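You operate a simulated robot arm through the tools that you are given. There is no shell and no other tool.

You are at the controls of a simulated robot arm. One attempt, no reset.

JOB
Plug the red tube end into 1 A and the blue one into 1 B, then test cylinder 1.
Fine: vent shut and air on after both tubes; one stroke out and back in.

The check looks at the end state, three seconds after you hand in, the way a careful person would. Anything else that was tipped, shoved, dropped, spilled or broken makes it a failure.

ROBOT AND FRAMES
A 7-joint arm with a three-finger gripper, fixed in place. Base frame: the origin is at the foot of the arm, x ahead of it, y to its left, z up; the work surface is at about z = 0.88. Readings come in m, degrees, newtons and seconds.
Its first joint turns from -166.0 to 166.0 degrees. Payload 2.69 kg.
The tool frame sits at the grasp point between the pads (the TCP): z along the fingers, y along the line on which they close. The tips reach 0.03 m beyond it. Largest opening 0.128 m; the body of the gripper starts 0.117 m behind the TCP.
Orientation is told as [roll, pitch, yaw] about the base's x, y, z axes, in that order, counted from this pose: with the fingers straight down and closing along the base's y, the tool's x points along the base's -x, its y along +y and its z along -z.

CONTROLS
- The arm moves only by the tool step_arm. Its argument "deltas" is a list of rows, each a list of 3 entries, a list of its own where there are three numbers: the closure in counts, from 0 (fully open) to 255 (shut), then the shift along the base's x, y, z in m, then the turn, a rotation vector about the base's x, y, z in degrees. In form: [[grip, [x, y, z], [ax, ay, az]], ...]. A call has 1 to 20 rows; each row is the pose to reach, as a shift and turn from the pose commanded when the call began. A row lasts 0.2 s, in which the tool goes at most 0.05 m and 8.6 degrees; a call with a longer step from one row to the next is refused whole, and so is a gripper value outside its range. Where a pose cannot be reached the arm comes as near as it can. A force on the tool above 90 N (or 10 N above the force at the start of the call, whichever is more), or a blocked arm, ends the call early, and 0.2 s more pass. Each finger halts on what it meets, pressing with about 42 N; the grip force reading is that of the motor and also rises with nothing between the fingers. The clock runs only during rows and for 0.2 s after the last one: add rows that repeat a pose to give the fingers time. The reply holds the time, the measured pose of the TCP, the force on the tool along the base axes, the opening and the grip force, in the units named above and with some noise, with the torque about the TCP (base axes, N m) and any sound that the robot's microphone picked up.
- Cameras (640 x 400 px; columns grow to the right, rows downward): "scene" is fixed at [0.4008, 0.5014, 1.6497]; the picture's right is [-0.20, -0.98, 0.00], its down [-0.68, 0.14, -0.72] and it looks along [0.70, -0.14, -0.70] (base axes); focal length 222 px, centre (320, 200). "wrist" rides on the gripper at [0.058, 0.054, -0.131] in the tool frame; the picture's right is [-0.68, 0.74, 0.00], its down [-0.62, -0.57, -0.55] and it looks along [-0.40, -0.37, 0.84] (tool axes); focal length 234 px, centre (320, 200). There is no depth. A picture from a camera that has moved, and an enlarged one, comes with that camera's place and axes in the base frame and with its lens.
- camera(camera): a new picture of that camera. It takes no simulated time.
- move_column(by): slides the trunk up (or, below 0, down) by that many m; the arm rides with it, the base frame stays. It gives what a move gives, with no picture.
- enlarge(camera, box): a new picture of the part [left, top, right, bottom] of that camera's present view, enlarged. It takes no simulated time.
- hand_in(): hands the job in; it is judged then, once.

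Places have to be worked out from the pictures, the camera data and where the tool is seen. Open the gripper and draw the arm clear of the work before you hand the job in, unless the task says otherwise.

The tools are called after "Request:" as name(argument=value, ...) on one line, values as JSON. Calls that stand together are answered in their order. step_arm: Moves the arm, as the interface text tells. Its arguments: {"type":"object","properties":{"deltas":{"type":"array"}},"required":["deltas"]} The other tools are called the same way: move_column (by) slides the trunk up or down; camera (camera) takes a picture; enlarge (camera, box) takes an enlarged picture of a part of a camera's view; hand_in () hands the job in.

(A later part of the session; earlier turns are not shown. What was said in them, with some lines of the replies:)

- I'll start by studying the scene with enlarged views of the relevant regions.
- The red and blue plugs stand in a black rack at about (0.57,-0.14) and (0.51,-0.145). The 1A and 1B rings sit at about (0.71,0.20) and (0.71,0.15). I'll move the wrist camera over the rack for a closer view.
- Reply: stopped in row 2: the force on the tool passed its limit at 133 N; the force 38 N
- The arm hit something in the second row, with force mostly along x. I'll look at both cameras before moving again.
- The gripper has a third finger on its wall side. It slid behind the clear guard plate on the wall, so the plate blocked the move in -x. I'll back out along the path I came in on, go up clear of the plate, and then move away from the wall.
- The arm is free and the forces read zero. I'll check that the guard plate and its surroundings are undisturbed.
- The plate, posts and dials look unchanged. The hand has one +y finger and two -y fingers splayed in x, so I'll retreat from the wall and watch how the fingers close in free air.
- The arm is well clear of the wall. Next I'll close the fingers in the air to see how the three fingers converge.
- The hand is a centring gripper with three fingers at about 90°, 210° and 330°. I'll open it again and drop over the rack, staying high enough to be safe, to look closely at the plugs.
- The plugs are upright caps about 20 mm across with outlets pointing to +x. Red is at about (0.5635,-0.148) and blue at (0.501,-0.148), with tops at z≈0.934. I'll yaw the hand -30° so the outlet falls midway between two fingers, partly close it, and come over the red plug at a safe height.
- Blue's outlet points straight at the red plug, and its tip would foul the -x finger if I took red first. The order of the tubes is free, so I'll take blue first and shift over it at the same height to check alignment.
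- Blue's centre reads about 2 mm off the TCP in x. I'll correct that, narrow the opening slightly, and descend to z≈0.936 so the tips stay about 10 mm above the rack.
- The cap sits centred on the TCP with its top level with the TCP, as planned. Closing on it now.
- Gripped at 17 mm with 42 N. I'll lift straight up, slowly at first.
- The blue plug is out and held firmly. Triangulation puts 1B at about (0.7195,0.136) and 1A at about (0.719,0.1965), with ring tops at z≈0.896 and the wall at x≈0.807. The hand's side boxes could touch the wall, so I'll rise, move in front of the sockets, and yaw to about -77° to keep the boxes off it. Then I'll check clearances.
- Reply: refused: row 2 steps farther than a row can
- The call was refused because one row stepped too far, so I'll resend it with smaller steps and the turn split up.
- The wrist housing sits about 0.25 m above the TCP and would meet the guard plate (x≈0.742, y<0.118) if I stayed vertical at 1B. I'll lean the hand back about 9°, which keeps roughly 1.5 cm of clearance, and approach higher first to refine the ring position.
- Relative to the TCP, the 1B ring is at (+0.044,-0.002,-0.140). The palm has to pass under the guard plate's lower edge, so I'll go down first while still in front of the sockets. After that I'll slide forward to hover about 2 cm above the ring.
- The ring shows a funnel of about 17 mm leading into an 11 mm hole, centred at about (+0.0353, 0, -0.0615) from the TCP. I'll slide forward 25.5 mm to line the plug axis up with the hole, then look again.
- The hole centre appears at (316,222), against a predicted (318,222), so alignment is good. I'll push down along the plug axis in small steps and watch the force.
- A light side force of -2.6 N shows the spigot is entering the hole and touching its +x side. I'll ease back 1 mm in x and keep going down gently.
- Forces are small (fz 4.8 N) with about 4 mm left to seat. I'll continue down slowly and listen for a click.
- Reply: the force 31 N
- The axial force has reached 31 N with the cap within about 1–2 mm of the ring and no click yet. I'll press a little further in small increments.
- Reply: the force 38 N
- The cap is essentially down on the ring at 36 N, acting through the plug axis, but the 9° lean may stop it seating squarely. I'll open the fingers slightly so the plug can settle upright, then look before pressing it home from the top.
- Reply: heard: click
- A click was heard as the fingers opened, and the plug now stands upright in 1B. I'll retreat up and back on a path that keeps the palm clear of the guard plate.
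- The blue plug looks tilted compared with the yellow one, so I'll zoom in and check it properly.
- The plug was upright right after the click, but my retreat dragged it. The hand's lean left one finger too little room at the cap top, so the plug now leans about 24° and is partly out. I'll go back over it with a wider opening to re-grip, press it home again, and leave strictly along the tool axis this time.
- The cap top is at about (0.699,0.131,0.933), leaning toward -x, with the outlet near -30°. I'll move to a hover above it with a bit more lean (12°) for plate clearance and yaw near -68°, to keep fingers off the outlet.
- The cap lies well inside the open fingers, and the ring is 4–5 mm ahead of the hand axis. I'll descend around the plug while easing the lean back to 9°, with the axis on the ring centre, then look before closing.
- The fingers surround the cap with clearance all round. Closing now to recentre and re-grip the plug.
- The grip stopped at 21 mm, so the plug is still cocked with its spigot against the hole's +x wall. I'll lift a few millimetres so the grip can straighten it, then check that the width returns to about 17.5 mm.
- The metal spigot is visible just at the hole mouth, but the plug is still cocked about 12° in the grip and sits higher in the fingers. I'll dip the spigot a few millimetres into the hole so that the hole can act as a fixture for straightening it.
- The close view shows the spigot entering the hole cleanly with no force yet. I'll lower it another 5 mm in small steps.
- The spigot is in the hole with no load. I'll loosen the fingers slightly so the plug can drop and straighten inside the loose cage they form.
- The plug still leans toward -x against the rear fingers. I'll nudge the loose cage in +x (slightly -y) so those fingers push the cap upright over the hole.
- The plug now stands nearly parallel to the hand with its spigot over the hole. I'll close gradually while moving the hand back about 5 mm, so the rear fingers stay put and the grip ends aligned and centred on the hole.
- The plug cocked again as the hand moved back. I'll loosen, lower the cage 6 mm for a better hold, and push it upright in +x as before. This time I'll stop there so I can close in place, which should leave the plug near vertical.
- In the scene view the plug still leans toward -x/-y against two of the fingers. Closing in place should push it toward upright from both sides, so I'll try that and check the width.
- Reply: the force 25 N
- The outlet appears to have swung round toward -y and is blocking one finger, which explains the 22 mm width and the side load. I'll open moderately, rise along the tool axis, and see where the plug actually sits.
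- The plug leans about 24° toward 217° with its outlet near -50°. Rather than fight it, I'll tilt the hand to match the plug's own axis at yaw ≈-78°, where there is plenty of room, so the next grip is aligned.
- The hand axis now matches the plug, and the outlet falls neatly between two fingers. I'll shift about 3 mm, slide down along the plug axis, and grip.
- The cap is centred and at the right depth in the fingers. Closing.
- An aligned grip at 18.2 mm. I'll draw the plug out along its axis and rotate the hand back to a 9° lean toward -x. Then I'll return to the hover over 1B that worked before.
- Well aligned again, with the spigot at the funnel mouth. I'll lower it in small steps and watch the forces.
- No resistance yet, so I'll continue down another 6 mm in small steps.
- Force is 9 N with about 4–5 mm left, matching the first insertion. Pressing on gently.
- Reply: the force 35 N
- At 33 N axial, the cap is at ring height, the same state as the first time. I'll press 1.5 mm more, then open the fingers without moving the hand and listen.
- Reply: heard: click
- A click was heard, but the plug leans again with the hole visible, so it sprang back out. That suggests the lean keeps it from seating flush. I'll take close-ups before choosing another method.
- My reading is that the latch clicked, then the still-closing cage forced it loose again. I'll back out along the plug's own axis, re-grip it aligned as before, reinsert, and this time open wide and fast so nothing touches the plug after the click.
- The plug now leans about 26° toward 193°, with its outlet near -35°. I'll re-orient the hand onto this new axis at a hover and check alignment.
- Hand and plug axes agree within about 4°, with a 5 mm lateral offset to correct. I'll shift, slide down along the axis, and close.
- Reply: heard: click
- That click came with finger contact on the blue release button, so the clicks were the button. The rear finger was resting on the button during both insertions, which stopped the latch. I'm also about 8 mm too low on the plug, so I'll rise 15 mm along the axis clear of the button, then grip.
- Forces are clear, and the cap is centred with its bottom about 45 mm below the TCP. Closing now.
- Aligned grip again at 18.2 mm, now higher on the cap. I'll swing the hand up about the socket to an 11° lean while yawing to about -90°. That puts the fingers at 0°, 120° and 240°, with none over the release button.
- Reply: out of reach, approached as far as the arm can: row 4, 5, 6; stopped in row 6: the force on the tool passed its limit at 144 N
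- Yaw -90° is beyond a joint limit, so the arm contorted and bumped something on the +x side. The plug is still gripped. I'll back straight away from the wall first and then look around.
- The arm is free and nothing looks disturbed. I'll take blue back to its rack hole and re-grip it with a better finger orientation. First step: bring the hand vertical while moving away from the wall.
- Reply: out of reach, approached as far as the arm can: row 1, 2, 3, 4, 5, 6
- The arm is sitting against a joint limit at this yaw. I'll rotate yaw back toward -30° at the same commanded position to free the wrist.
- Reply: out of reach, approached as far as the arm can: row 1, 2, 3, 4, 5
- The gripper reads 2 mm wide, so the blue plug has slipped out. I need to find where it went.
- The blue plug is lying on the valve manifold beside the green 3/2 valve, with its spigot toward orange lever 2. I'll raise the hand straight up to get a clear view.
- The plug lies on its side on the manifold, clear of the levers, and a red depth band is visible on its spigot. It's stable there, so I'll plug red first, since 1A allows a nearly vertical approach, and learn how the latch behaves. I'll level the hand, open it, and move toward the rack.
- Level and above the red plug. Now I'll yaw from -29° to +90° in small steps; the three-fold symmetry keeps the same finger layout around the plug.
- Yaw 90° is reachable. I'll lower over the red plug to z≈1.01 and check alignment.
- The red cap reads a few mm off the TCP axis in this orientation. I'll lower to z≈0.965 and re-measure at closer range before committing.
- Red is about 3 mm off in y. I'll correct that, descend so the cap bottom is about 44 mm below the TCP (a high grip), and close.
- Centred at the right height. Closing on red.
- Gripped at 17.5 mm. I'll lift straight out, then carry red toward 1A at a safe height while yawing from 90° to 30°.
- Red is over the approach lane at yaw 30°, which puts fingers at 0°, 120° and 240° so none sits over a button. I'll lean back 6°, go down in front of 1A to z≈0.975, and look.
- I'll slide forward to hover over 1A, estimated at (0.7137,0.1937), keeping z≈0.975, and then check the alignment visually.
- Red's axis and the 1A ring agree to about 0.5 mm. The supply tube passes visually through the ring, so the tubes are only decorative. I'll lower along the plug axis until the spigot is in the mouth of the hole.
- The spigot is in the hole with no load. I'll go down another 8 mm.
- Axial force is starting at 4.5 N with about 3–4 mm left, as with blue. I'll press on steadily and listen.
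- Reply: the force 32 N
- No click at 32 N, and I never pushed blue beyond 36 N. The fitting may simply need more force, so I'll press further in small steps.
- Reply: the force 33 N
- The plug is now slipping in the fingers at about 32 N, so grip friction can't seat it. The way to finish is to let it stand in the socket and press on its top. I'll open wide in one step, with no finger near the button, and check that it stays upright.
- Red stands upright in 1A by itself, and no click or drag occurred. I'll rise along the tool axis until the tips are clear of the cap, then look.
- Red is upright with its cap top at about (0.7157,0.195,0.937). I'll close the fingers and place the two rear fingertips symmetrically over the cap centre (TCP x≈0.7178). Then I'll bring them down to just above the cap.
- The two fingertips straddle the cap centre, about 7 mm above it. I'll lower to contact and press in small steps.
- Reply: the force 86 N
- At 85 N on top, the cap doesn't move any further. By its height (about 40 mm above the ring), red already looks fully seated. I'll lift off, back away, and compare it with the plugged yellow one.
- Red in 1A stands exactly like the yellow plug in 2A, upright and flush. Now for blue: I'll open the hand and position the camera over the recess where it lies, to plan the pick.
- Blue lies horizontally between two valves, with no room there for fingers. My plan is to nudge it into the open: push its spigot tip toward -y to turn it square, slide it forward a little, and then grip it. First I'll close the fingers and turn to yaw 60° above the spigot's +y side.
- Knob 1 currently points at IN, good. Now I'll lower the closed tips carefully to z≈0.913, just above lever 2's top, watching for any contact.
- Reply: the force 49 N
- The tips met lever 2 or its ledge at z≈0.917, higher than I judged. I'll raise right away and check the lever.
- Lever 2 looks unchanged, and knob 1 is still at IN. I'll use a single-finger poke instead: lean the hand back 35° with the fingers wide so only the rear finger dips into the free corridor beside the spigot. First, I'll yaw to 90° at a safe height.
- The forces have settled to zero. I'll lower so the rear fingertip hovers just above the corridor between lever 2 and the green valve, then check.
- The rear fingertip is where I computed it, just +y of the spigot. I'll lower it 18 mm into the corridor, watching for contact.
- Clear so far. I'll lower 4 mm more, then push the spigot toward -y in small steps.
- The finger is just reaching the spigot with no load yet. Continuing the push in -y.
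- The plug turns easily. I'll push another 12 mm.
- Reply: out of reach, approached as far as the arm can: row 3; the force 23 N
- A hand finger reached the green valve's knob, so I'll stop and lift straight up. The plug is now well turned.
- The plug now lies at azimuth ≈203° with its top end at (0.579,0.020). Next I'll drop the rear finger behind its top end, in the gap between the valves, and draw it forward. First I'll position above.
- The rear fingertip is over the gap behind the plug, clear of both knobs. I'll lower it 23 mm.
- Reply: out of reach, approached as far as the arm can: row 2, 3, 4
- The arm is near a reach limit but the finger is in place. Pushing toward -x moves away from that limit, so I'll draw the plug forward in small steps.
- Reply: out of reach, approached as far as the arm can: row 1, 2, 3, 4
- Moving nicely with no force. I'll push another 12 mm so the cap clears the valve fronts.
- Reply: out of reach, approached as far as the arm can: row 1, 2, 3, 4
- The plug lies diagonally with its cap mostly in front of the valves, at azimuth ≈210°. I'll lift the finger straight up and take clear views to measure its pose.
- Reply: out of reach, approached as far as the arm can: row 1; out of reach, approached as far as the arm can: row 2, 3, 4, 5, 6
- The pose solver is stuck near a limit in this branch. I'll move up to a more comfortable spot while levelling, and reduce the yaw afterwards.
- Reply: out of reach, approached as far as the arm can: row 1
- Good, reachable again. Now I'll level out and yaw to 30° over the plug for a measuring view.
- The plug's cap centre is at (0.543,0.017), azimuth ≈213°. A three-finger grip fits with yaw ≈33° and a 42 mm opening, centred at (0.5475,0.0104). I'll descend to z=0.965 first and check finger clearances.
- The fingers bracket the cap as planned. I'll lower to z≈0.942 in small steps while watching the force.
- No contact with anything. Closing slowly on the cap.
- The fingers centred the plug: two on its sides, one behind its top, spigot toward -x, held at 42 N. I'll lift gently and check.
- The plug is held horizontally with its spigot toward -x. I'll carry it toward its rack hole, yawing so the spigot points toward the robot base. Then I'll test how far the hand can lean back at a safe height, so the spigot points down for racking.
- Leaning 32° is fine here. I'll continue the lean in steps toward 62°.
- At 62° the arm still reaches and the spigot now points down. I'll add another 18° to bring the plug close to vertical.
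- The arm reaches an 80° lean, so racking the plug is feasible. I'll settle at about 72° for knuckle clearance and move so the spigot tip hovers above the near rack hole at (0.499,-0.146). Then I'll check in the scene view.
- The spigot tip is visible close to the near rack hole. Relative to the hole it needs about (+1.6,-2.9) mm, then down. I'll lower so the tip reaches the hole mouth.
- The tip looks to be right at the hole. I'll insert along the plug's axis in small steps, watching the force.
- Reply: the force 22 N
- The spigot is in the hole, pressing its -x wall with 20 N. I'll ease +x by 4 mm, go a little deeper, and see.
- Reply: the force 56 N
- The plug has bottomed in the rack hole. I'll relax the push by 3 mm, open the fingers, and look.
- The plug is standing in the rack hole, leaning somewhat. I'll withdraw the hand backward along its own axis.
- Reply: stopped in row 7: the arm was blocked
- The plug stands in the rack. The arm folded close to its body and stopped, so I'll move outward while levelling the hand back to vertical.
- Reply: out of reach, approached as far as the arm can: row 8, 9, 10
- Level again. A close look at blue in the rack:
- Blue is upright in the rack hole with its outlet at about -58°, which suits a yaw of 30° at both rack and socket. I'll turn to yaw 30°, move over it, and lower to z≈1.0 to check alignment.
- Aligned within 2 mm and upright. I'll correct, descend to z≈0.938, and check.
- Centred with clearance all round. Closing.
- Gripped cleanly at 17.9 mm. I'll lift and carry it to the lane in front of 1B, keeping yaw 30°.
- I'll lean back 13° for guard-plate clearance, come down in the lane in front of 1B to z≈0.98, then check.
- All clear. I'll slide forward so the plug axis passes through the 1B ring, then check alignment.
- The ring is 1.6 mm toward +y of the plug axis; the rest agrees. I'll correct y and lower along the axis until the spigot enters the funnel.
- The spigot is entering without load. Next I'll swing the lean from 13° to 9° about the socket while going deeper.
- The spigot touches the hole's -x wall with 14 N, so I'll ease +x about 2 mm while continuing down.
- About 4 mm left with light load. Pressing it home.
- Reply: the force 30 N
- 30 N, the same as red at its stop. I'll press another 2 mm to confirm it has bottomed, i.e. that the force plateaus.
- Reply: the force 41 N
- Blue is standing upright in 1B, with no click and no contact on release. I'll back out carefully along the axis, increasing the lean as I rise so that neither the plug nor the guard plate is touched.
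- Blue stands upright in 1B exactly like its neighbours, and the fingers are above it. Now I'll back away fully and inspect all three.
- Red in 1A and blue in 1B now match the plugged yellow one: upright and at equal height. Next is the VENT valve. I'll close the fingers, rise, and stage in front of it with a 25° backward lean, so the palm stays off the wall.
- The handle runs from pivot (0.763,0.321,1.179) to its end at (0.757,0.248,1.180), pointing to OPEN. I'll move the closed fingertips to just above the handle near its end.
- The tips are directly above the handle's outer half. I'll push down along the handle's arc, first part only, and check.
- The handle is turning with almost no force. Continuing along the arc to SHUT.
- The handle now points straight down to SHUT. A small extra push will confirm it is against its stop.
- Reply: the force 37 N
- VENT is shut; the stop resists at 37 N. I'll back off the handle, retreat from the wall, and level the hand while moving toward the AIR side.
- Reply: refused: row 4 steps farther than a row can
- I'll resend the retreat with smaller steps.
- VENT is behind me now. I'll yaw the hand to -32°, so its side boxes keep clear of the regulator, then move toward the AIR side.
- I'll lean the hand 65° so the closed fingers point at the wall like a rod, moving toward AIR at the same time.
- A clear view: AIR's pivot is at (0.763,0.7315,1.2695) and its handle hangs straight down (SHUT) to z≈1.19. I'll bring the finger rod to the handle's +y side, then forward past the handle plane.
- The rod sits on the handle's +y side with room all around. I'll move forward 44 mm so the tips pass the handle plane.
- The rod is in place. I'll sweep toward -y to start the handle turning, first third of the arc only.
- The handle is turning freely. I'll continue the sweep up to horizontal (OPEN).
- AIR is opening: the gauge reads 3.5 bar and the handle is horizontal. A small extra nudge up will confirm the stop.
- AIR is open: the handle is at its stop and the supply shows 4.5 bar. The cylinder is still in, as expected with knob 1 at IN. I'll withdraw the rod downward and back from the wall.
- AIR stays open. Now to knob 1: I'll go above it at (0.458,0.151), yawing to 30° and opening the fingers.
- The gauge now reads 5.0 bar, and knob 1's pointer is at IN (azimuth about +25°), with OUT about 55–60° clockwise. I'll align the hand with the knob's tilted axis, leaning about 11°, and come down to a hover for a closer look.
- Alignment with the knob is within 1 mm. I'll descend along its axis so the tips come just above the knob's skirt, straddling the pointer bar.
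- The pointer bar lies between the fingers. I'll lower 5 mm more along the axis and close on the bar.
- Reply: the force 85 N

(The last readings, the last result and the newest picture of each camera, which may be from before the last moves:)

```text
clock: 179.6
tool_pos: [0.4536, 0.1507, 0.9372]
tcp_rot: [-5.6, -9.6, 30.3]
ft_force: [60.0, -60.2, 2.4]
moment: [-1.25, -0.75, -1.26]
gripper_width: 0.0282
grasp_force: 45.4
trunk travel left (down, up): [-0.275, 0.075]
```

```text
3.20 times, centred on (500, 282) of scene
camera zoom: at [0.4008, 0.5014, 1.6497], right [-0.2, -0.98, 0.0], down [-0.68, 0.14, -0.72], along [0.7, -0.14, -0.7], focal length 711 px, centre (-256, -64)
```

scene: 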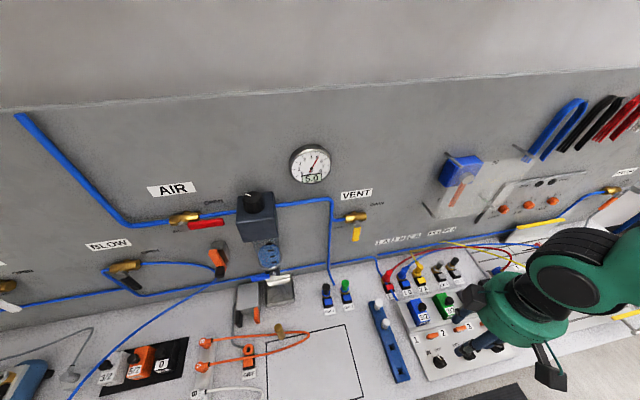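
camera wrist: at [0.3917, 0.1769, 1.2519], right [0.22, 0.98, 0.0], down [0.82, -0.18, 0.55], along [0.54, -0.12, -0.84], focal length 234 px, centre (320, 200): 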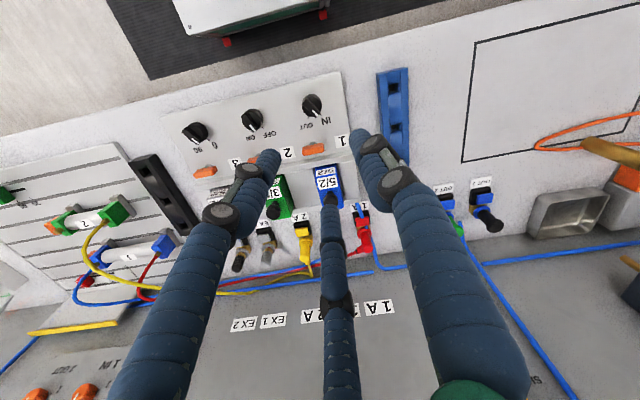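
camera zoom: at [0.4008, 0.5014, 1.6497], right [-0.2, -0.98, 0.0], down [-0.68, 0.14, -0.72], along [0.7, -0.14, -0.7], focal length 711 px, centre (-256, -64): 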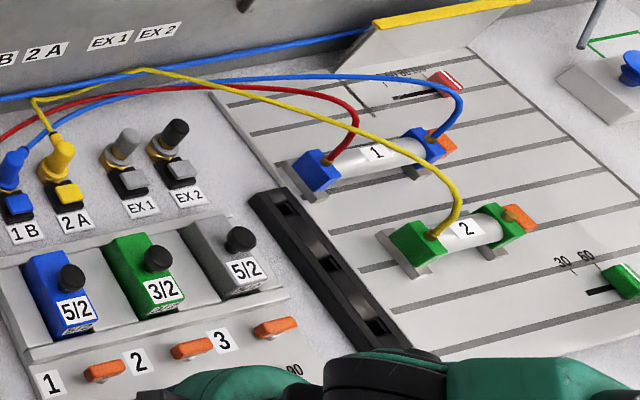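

The grip found the knob about 5 mm toward +x and a little -y, loading the arm by 60 N. I'll open, recentre, and close again.

Request:
step_arm(deltas=[[200, [0, 0, 0], [0, 0, 0]], [180, [0.003, -0.0015, 0], [0, 0, 0]], [180, [0.0055, -0.003, 0], [0, 0, 0]], [180, [0.0055, -0.003, 0], [0, 0, 0]]])

Request:
enlarge(camera="wrist", box=[240, 100, 400, 200])

```text
clock: 180.6
tool_pos: [0.4537, 0.1488, 0.9347]
tcp_rot: [-5.6, -9.4, 30.4]
ft_force: [0.0, 1.1, -0.5]
moment: [-0.02, -0.04, 0.0]
gripper_width: 0.0376
grasp_force: 0.1
trunk travel left (down, up): [-0.275, 0.075]
```

```text
4.00 times, centred on (320, 150) of wrist
camera zoom: at [0.3529, 0.1658, 1.0486], right [0.21, 0.98, 0.04], down [0.7, -0.18, 0.69], along [0.68, -0.12, -0.72], focal length 937 px, centre (320, 400)
```

zoom: 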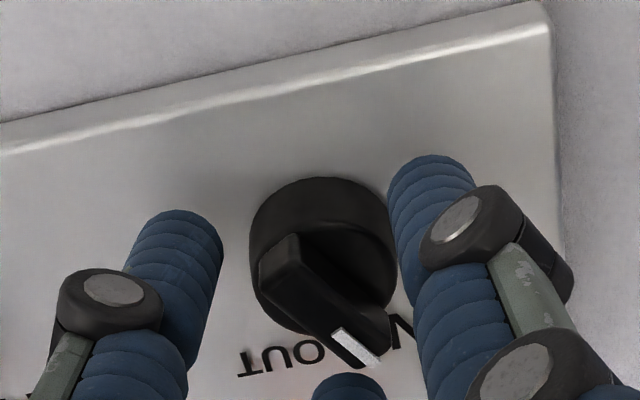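

I'll shift 2 mm further and close again to check that the lateral load is small.

Request:
step_arm(deltas=[[180, [0.002, -0.001, 0], [0, 0, 0]], [200, [0.002, -0.001, 0], [0, 0, 0]], [215, [0.002, -0.001, 0], [0, 0, 0]], [255, [0.002, -0.001, 0], [0, 0, 0]], [255, [0.002, -0.001, 0], [0, 0, 0]]])

Request:
enlarge(camera="wrist", box=[240, 100, 400, 200])

```text
clock: 181.8
tool_pos: [0.4549, 0.1509, 0.9356]
tcp_rot: [-5.6, -9.4, 30.5]
ft_force: [-26.7, 50.9, -10.4]
moment: [1.69, 0.58, -0.03]
gripper_width: 0.0283
grasp_force: 45.0
trunk travel left (down, up): [-0.275, 0.075]
```

```text
4.00 times, centred on (320, 150) of wrist
camera zoom: at [0.3536, 0.167, 1.0483], right [0.21, 0.98, 0.04], down [0.7, -0.18, 0.69], along [0.69, -0.12, -0.72], focal length 937 px, centre (320, 400)
```

zoom: 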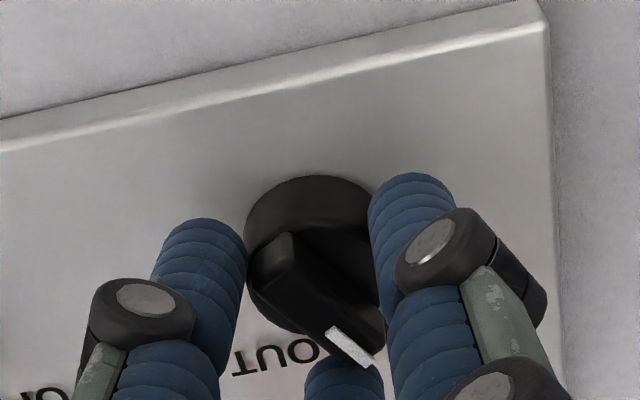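

The load reversed, so the balance point lies in between. I'll move back about (-2.7,+1.8) mm with the grip relaxed, then close.

Request:
step_arm(deltas=[[205, [0, 0, 0], [0, 0, 0]], [205, [-0.0027, 0.0018, 0], [0, 0, 0]], [220, [-0.0027, 0.0018, 0], [0, 0, 0]], [255, [-0.0027, 0.0018, 0], [0, 0, 0]], [255, [-0.0027, 0.0018, 0], [0, 0, 0]]])

```text
clock: 183.0
tool_pos: [0.4546, 0.1491, 0.9352]
tcp_rot: [-5.7, -9.4, 30.4]
ft_force: [3.2, 14.0, -20.6]
moment: [0.51, 0.2, -0.18]
gripper_width: 0.0278
grasp_force: 45.0
trunk travel left (down, up): [-0.275, 0.075]
```

The load is small now (14 N). I'll turn the knob clockwise 60° about its own axis, from IN to OUT.

Request:
step_arm(deltas=[[255, [0, 0, 0], [1.4, 0, -7.4]], [255, [0, 0, 0], [2.8, 0, -14.7]], [255, [0, 0, 0], [4.3, 0, -22.1]], [255, [0, 0, 0], [5.7, 0, -29.5]], [255, [0, 0, 0], [7.1, 0, -36.8]], [255, [0, 0, 0], [8.5, 0, -44.2]], [255, [0, 0, 0], [10, 0, -51.5]], [255, [0, 0, 0], [11.4, 0, -58.9]], [255, [0, 0, 0], [11.4, 0, -58.9]]])

Request:
enlarge(camera="scene", box=[460, 210, 620, 310])

Request:
enlarge(camera="wrist", box=[240, 100, 400, 200])

```text
clock: 185.0
tool_pos: [0.452, 0.1501, 0.9356]
tcp_rot: [5.4, -9.4, -30.6]
ft_force: [-29.4, 11.5, 18.1]
moment: [0.7, 0.97, 0.1]
gripper_width: 0.0241
grasp_force: 45.3
trunk travel left (down, up): [-0.275, 0.075]
```

```text
4.00 times, centred on (540, 260) of scene
camera zoom: at [0.4008, 0.5014, 1.6497], right [-0.2, -0.98, 0.0], down [-0.68, 0.14, -0.72], along [0.7, -0.14, -0.7], focal length 889 px, centre (-560, -40)
```

zoom: 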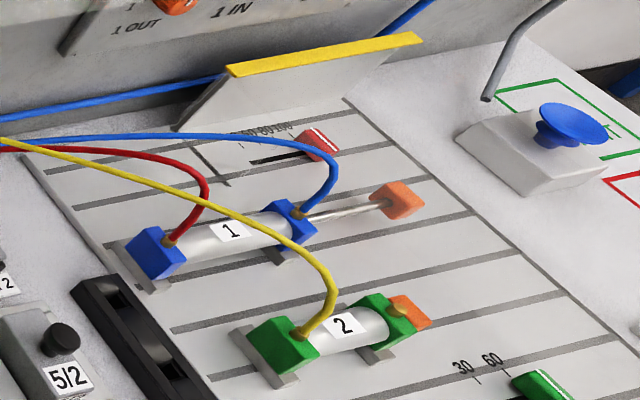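

```text
4.00 times, centred on (320, 150) of wrist
camera zoom: at [0.4034, 0.2249, 1.0594], right [0.94, 0.3, 0.18], down [0.14, -0.8, 0.59], along [0.32, -0.53, -0.79], focal length 937 px, centre (320, 400)
```

zoom: 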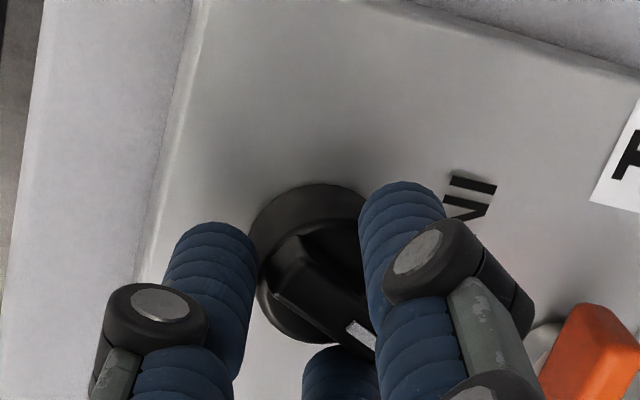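

Cylinder 1's rod is extending. I'll hold for a couple of seconds so it completes the outward stroke, then look.

Request:
step_arm(deltas=[[255, [0, 0, 0], [0, 0, 0]], [255, [0, 0, 0], [0, 0, 0]], [255, [0, 0, 0], [0, 0, 0]], [255, [0, 0, 0], [0, 0, 0]], [255, [0, 0, 0], [0, 0, 0]], [255, [0, 0, 0], [0, 0, 0]], [255, [0, 0, 0], [0, 0, 0]], [255, [0, 0, 0], [0, 0, 0]], [255, [0, 0, 0], [0, 0, 0]], [255, [0, 0, 0], [0, 0, 0]]])

Request:
enlarge(camera="scene", box=[460, 210, 620, 310])

Request:
enlarge(camera="scene", box=[270, 130, 430, 300])

```text
clock: 187.2
tool_pos: [0.4521, 0.1512, 0.9356]
tcp_rot: [5.4, -9.4, -30.4]
ft_force: [-35.4, 7.5, 7.5]
moment: [0.25, 1.0, 0.01]
gripper_width: 0.0238
grasp_force: 44.9
trunk travel left (down, up): [-0.275, 0.075]
```

```text
4.00 times, centred on (540, 260) of scene
camera zoom: at [0.4008, 0.5014, 1.6497], right [-0.2, -0.98, 0.0], down [-0.68, 0.14, -0.72], along [0.7, -0.14, -0.7], focal length 889 px, centre (-560, -40)
```

zoom: 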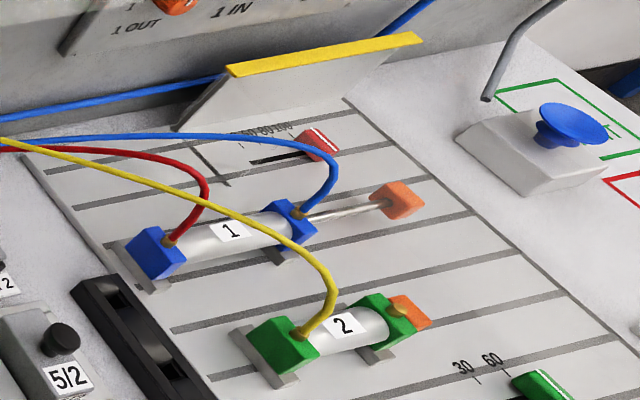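

```text
2.35 times, centred on (350, 215) of scene
camera zoom: at [0.4008, 0.5014, 1.6497], right [-0.2, -0.98, 0.0], down [-0.68, 0.14, -0.72], along [0.7, -0.14, -0.7], focal length 523 px, centre (249, 165)
```

zoom: 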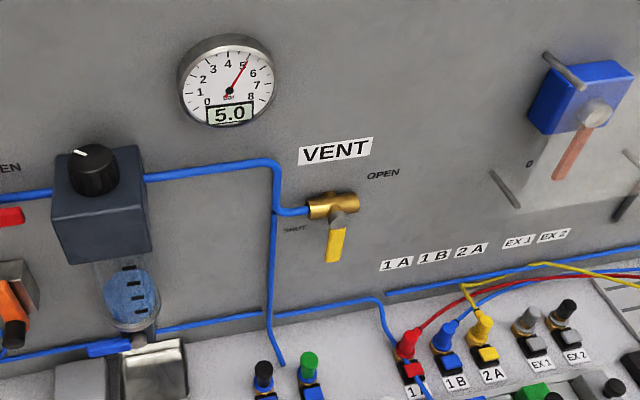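

The outward stroke is complete and steady at 5.0 bar. I'll turn the knob back counter-clockwise to IN.

Request:
step_arm(deltas=[[255, [0, 0, 0], [-1.4, 0, 7.4]], [255, [0, 0, 0], [-2.8, 0, 14.7]], [255, [0, 0, 0], [-4.3, 0, 22.1]], [255, [0, 0, 0], [-5.7, 0, 29.5]], [255, [0, 0, 0], [-7.1, 0, 36.8]], [255, [0, 0, 0], [-8.5, 0, 44.2]], [255, [0, 0, 0], [-10, 0, 51.5]], [255, [0, 0, 0], [-11.4, 0, 58.9]], [255, [0, 0, 0], [-11.4, 0, 58.9]], [255, [0, 0, 0], [-11.4, 0, 58.9]], [255, [0, 0, 0], [-11.4, 0, 58.9]]])

Request:
enlarge(camera="scene", box=[460, 210, 620, 310])

Request:
enlarge(camera="wrist", box=[240, 100, 400, 200])

```text
clock: 188.8
tool_pos: [0.4518, 0.1459, 0.939]
tcp_rot: [-4.6, -9.8, 23.9]
ft_force: [-9.1, -28.4, 38.8]
moment: [-0.91, 2.2, -0.1]
gripper_width: 0.0175
grasp_force: 43.0
trunk travel left (down, up): [-0.275, 0.075]
stopped in row 8: the force on the tool passed its limit at 91 N (the readings are from after the stop); the commanded pose is now the measured one
```

```text
4.00 times, centred on (540, 260) of scene
camera zoom: at [0.4008, 0.5014, 1.6497], right [-0.2, -0.98, 0.0], down [-0.68, 0.14, -0.72], along [0.7, -0.14, -0.7], focal length 889 px, centre (-560, -40)
```

zoom: 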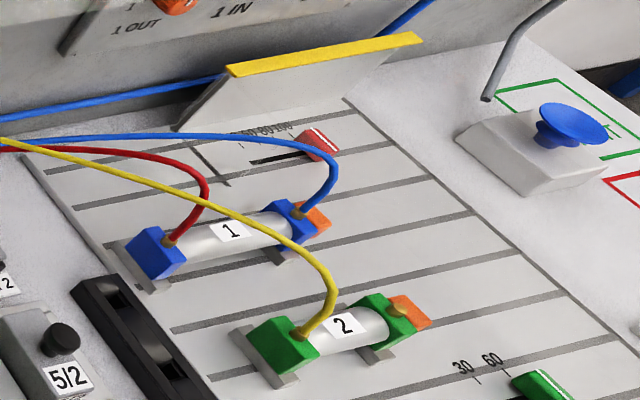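

```text
4.00 times, centred on (320, 150) of wrist
camera zoom: at [0.3541, 0.1715, 1.0518], right [0.32, 0.95, 0.06], down [0.67, -0.27, 0.69], along [0.67, -0.18, -0.72], focal length 937 px, centre (320, 400)
```

zoom: 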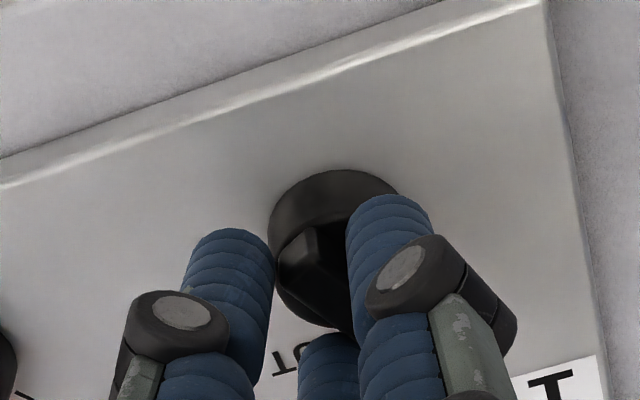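

The cylinder has retracted fully. The grip had slid off-centre and loaded the arm, so I'll open the fingers in place and then lift off along the knob axis.

Request:
step_arm(deltas=[[215, [0, 0, 0], [0, 0, 0]], [180, [0, 0, 0], [0, 0, 0]], [150, [0.002, 0.002, 0], [0, 0, 0]], [150, [0.001, 0.003, 0.006], [0, 0, 0]], [150, [-0.003, 0.003, 0.03], [0, 0, 0]], [150, [-0.01, 0.003, 0.065], [0, 0, 0]], [150, [-0.015, 0.003, 0.095], [0, 0, 0]], [150, [-0.015, 0.003, 0.095], [0, 0, 0]]])

Request:
enlarge(camera="wrist", box=[220, 70, 400, 182])

Request:
enlarge(camera="scene", box=[400, 230, 600, 355])

```text
clock: 190.7
tool_pos: [0.4366, 0.1517, 1.0317]
tcp_rot: [-4.7, -9.8, 24.0]
ft_force: [0.1, 0.5, -0.2]
moment: [0.02, -0.05, 0.01]
gripper_width: 0.0529
grasp_force: 0.0
trunk travel left (down, up): [-0.275, 0.075]
```

```text
3.56 times, centred on (310, 126) of wrist
camera zoom: at [0.3397, 0.1774, 1.1459], right [0.32, 0.95, 0.06], down [0.67, -0.27, 0.69], along [0.67, -0.18, -0.72], focal length 833 px, centre (356, 463)
```

zoom: 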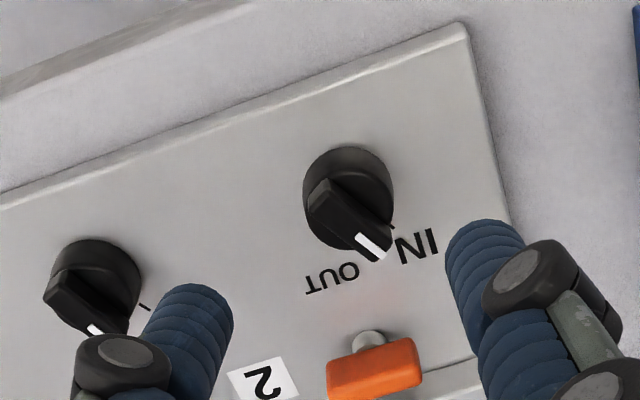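

```text
3.20 times, centred on (500, 292) of scene
camera zoom: at [0.4008, 0.5014, 1.6497], right [-0.2, -0.98, 0.0], down [-0.68, 0.14, -0.72], along [0.7, -0.14, -0.7], focal length 711 px, centre (-256, -96)
```

zoom: 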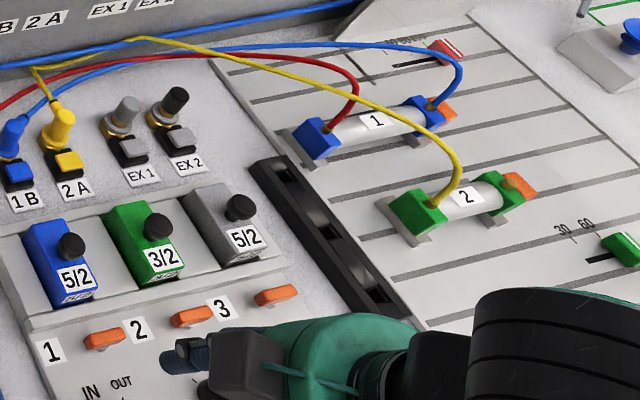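

Knob 1's pointer is back at IN and the cylinder is in. I'll draw the arm up and clear, with the gripper open, and then inspect everything.

Request:
step_arm(deltas=[[120, [-0.005, -0.005, 0.045], [0, 3, 0]], [80, [-0.005, -0.02, 0.085], [0, 6, 0]], [40, [-0.005, -0.045, 0.12], [0, 9, 0]], [0, [-0.005, -0.075, 0.15], [0, 11, 0]], [0, [-0.005, -0.11, 0.18], [0, 11, 0]], [0, [-0.005, -0.15, 0.2], [0, 11, 0]], [0, [-0.005, -0.19, 0.22], [0, 11, 0]], [0, [-0.005, -0.23, 0.24], [0, 11, 0]], [0, [-0.005, -0.23, 0.24], [0, 11, 0]]])

Request:
camera(camera="scene")

Request:
enlarge(camera="scene", box=[370, 250, 530, 390])

Request:
enlarge(camera="scene", box=[400, 310, 510, 380])

Request:
camera(camera="wrist")

```text
clock: 192.7
tool_pos: [0.4318, -0.0788, 1.2718]
tcp_rot: [-0.3, 0.2, 23.5]
ft_force: [0.4, 0.5, 0.9]
moment: [-0.01, 0.0, 0.01]
gripper_width: 0.128
grasp_force: 0.1
trunk travel left (down, up): [-0.275, 0.075]
```

```text
taken
```

scene: 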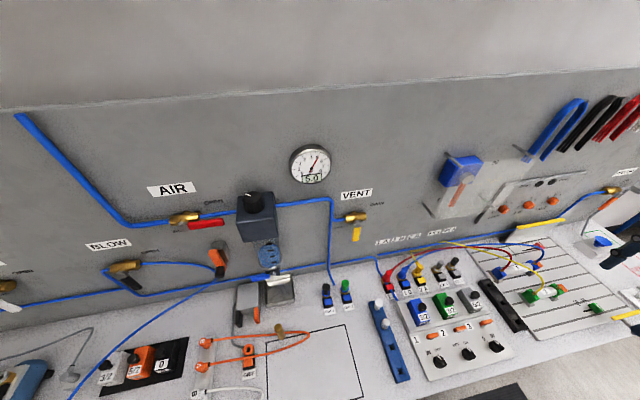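

```text
2.86 times, centred on (450, 320) of scene
camera zoom: at [0.4008, 0.5014, 1.6497], right [-0.2, -0.98, 0.0], down [-0.68, 0.14, -0.72], along [0.7, -0.14, -0.7], focal length 635 px, centre (-51, -143)
```

zoom: 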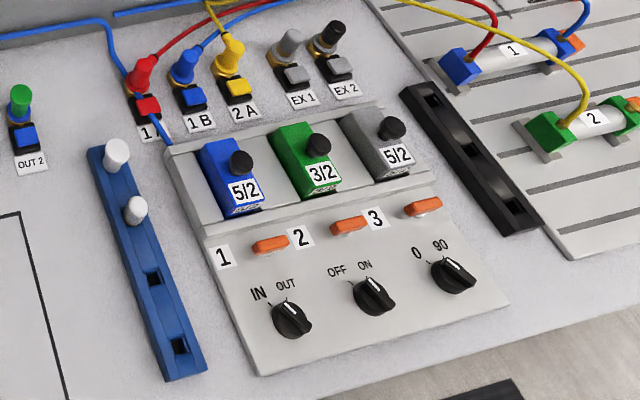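

```text
5.71 times, centred on (455, 345) of scene
camera zoom: at [0.4008, 0.5014, 1.6497], right [-0.2, -0.98, 0.0], down [-0.68, 0.14, -0.72], along [0.7, -0.14, -0.7], focal length 1270 px, centre (-451, -629)
```

zoom: 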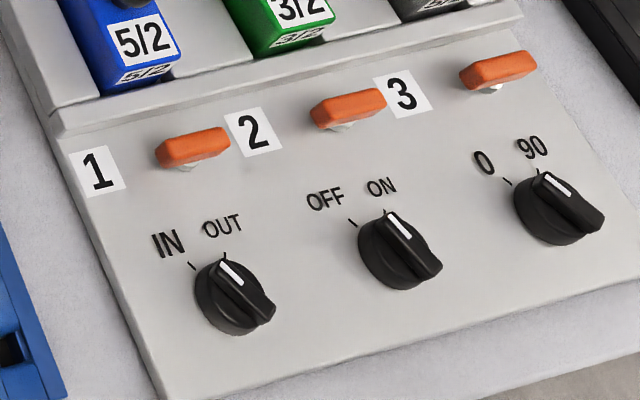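

```text
taken
camera wrist: at [0.3572, -0.0524, 1.4017], right [0.33, 0.95, -0.01], down [0.79, -0.27, 0.55], along [0.52, -0.18, -0.84], focal length 234 px, centre (320, 200)
```

wrist: 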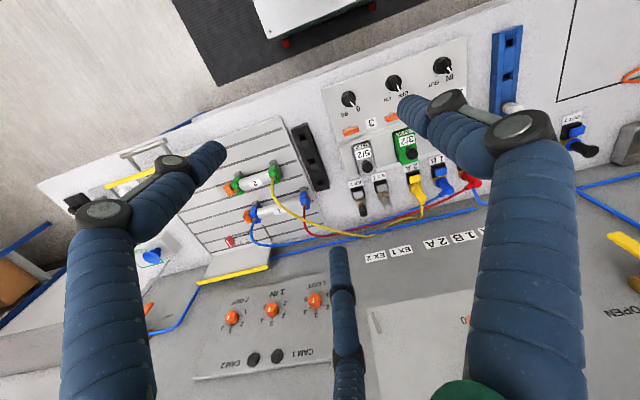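

Everything matches the start except the intended changes. I'll take final close-ups of the sockets, cylinder, valves and wall fixtures.

Request:
enlarge(camera="scene", box=[372, 245, 452, 300])

Request:
enlarge(camera="scene", box=[460, 210, 640, 322])

Request:
enlarge(camera="scene", box=[140, 130, 400, 300])

Request:
enlarge(camera="scene", box=[400, 110, 640, 260])

```text
7.27 times, centred on (412, 272) of scene
camera zoom: at [0.4008, 0.5014, 1.6497], right [-0.2, -0.98, 0.0], down [-0.68, 0.14, -0.72], along [0.7, -0.14, -0.7], focal length 1616 px, centre (-349, -327)
```

zoom: 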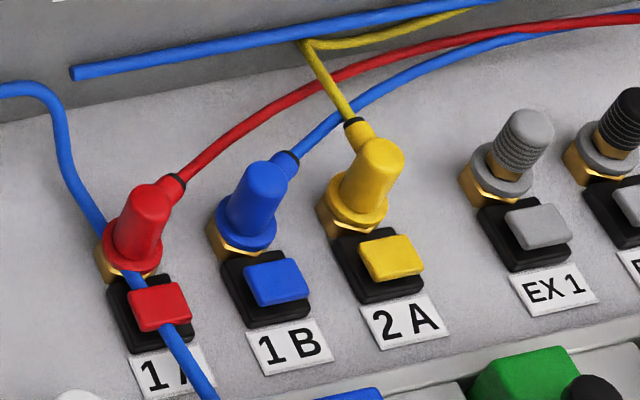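

```text
3.56 times, centred on (550, 266) of scene
camera zoom: at [0.4008, 0.5014, 1.6497], right [-0.2, -0.98, 0.0], down [-0.68, 0.14, -0.72], along [0.7, -0.14, -0.7], focal length 790 px, centre (-498, -35)
```

zoom: 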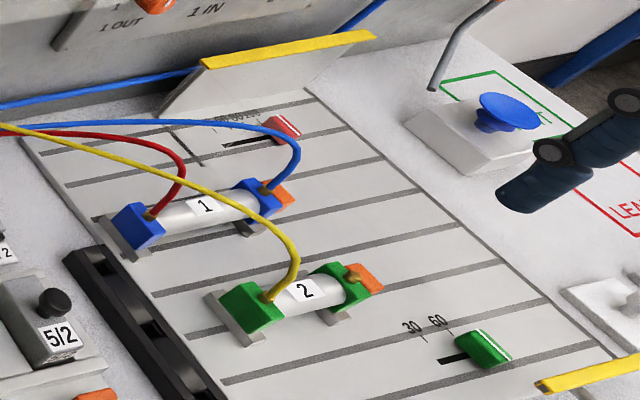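

```text
2.35 times, centred on (270, 215) of scene
camera zoom: at [0.4008, 0.5014, 1.6497], right [-0.2, -0.98, 0.0], down [-0.68, 0.14, -0.72], along [0.7, -0.14, -0.7], focal length 523 px, centre (438, 165)
```

zoom: 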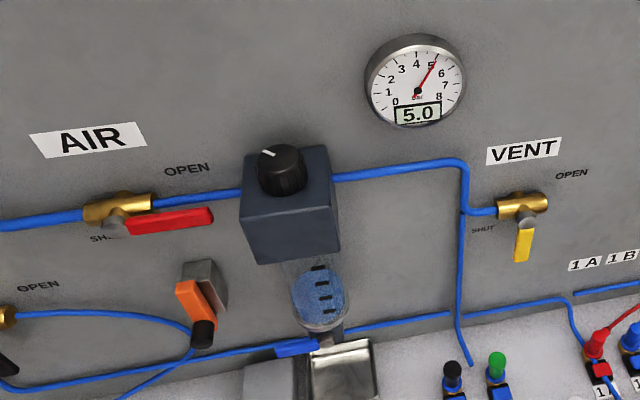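

```text
2.67 times, centred on (520, 185) of scene
camera zoom: at [0.4008, 0.5014, 1.6497], right [-0.2, -0.98, 0.0], down [-0.68, 0.14, -0.72], along [0.7, -0.14, -0.7], focal length 593 px, centre (-213, 240)
```

zoom: 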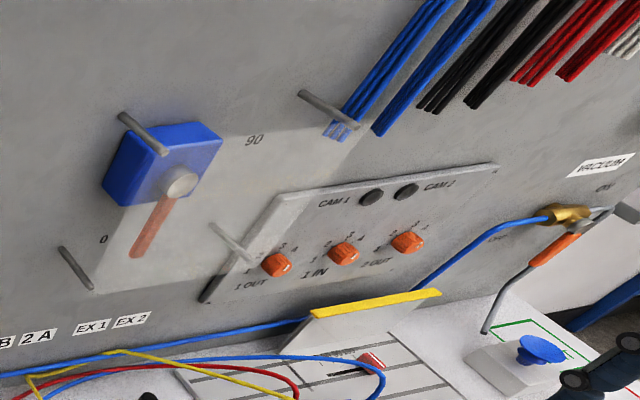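

The final state checks out:
- Red is seated in 1A and blue in 1B.
- VENT is shut and AIR is open at 5.0 bar.
- Cylinder 1 made one stroke out and is back in, with knob 1 at IN.
- Nothing else has moved in the final views, and the gripper is open and clear.

Handing in.

Request:
hand_in()

```text
The job is handed in.
```

Both tubes are plugged in and cylinder 1 passed its test. It made one stroke out and back in, at 5.0 bar. I've handed the job in, but no verdict has come back yet.

| Item | State at hand-in |
|---|---|
| Red tube, 1A | Upright and seated to the same height as the plugged yellow tube in 2A |
| Blue tube, 1B | Upright and seated to the same height as the yellow tube in 2A |
| VENT | Shut, against its stop; shut after both tubes were in |
| AIR | Open, against its stop; opened after VENT was shut |
| Cylinder 1 | In, with knob 1 back at IN |
| Arm | Gripper open, drawn up clear of the bench |

- **No latch click:** neither plug clicked when it finally seated, so I judged them seated by height and by the force needed. Both held at 5.0 bar through the stroke.
- **Knocks along the way:**
  - A finger slid behind the clear guard plate, peaking at 133 N.
  - The arm bumped something near the wall while turning, peaking at 144 N.
  - Lever 2 was pressed with about 48 N.
  - I brushed the green valve's knob and pressed the 1B release button.
  - The final close-ups show the plate, levers and valve knobs where they were at the start.
- **Blue plug dropped:** it slipped out of the gripper once and landed on the valve manifold. I worked it free, put it back in its rack, and plugged it in from there.
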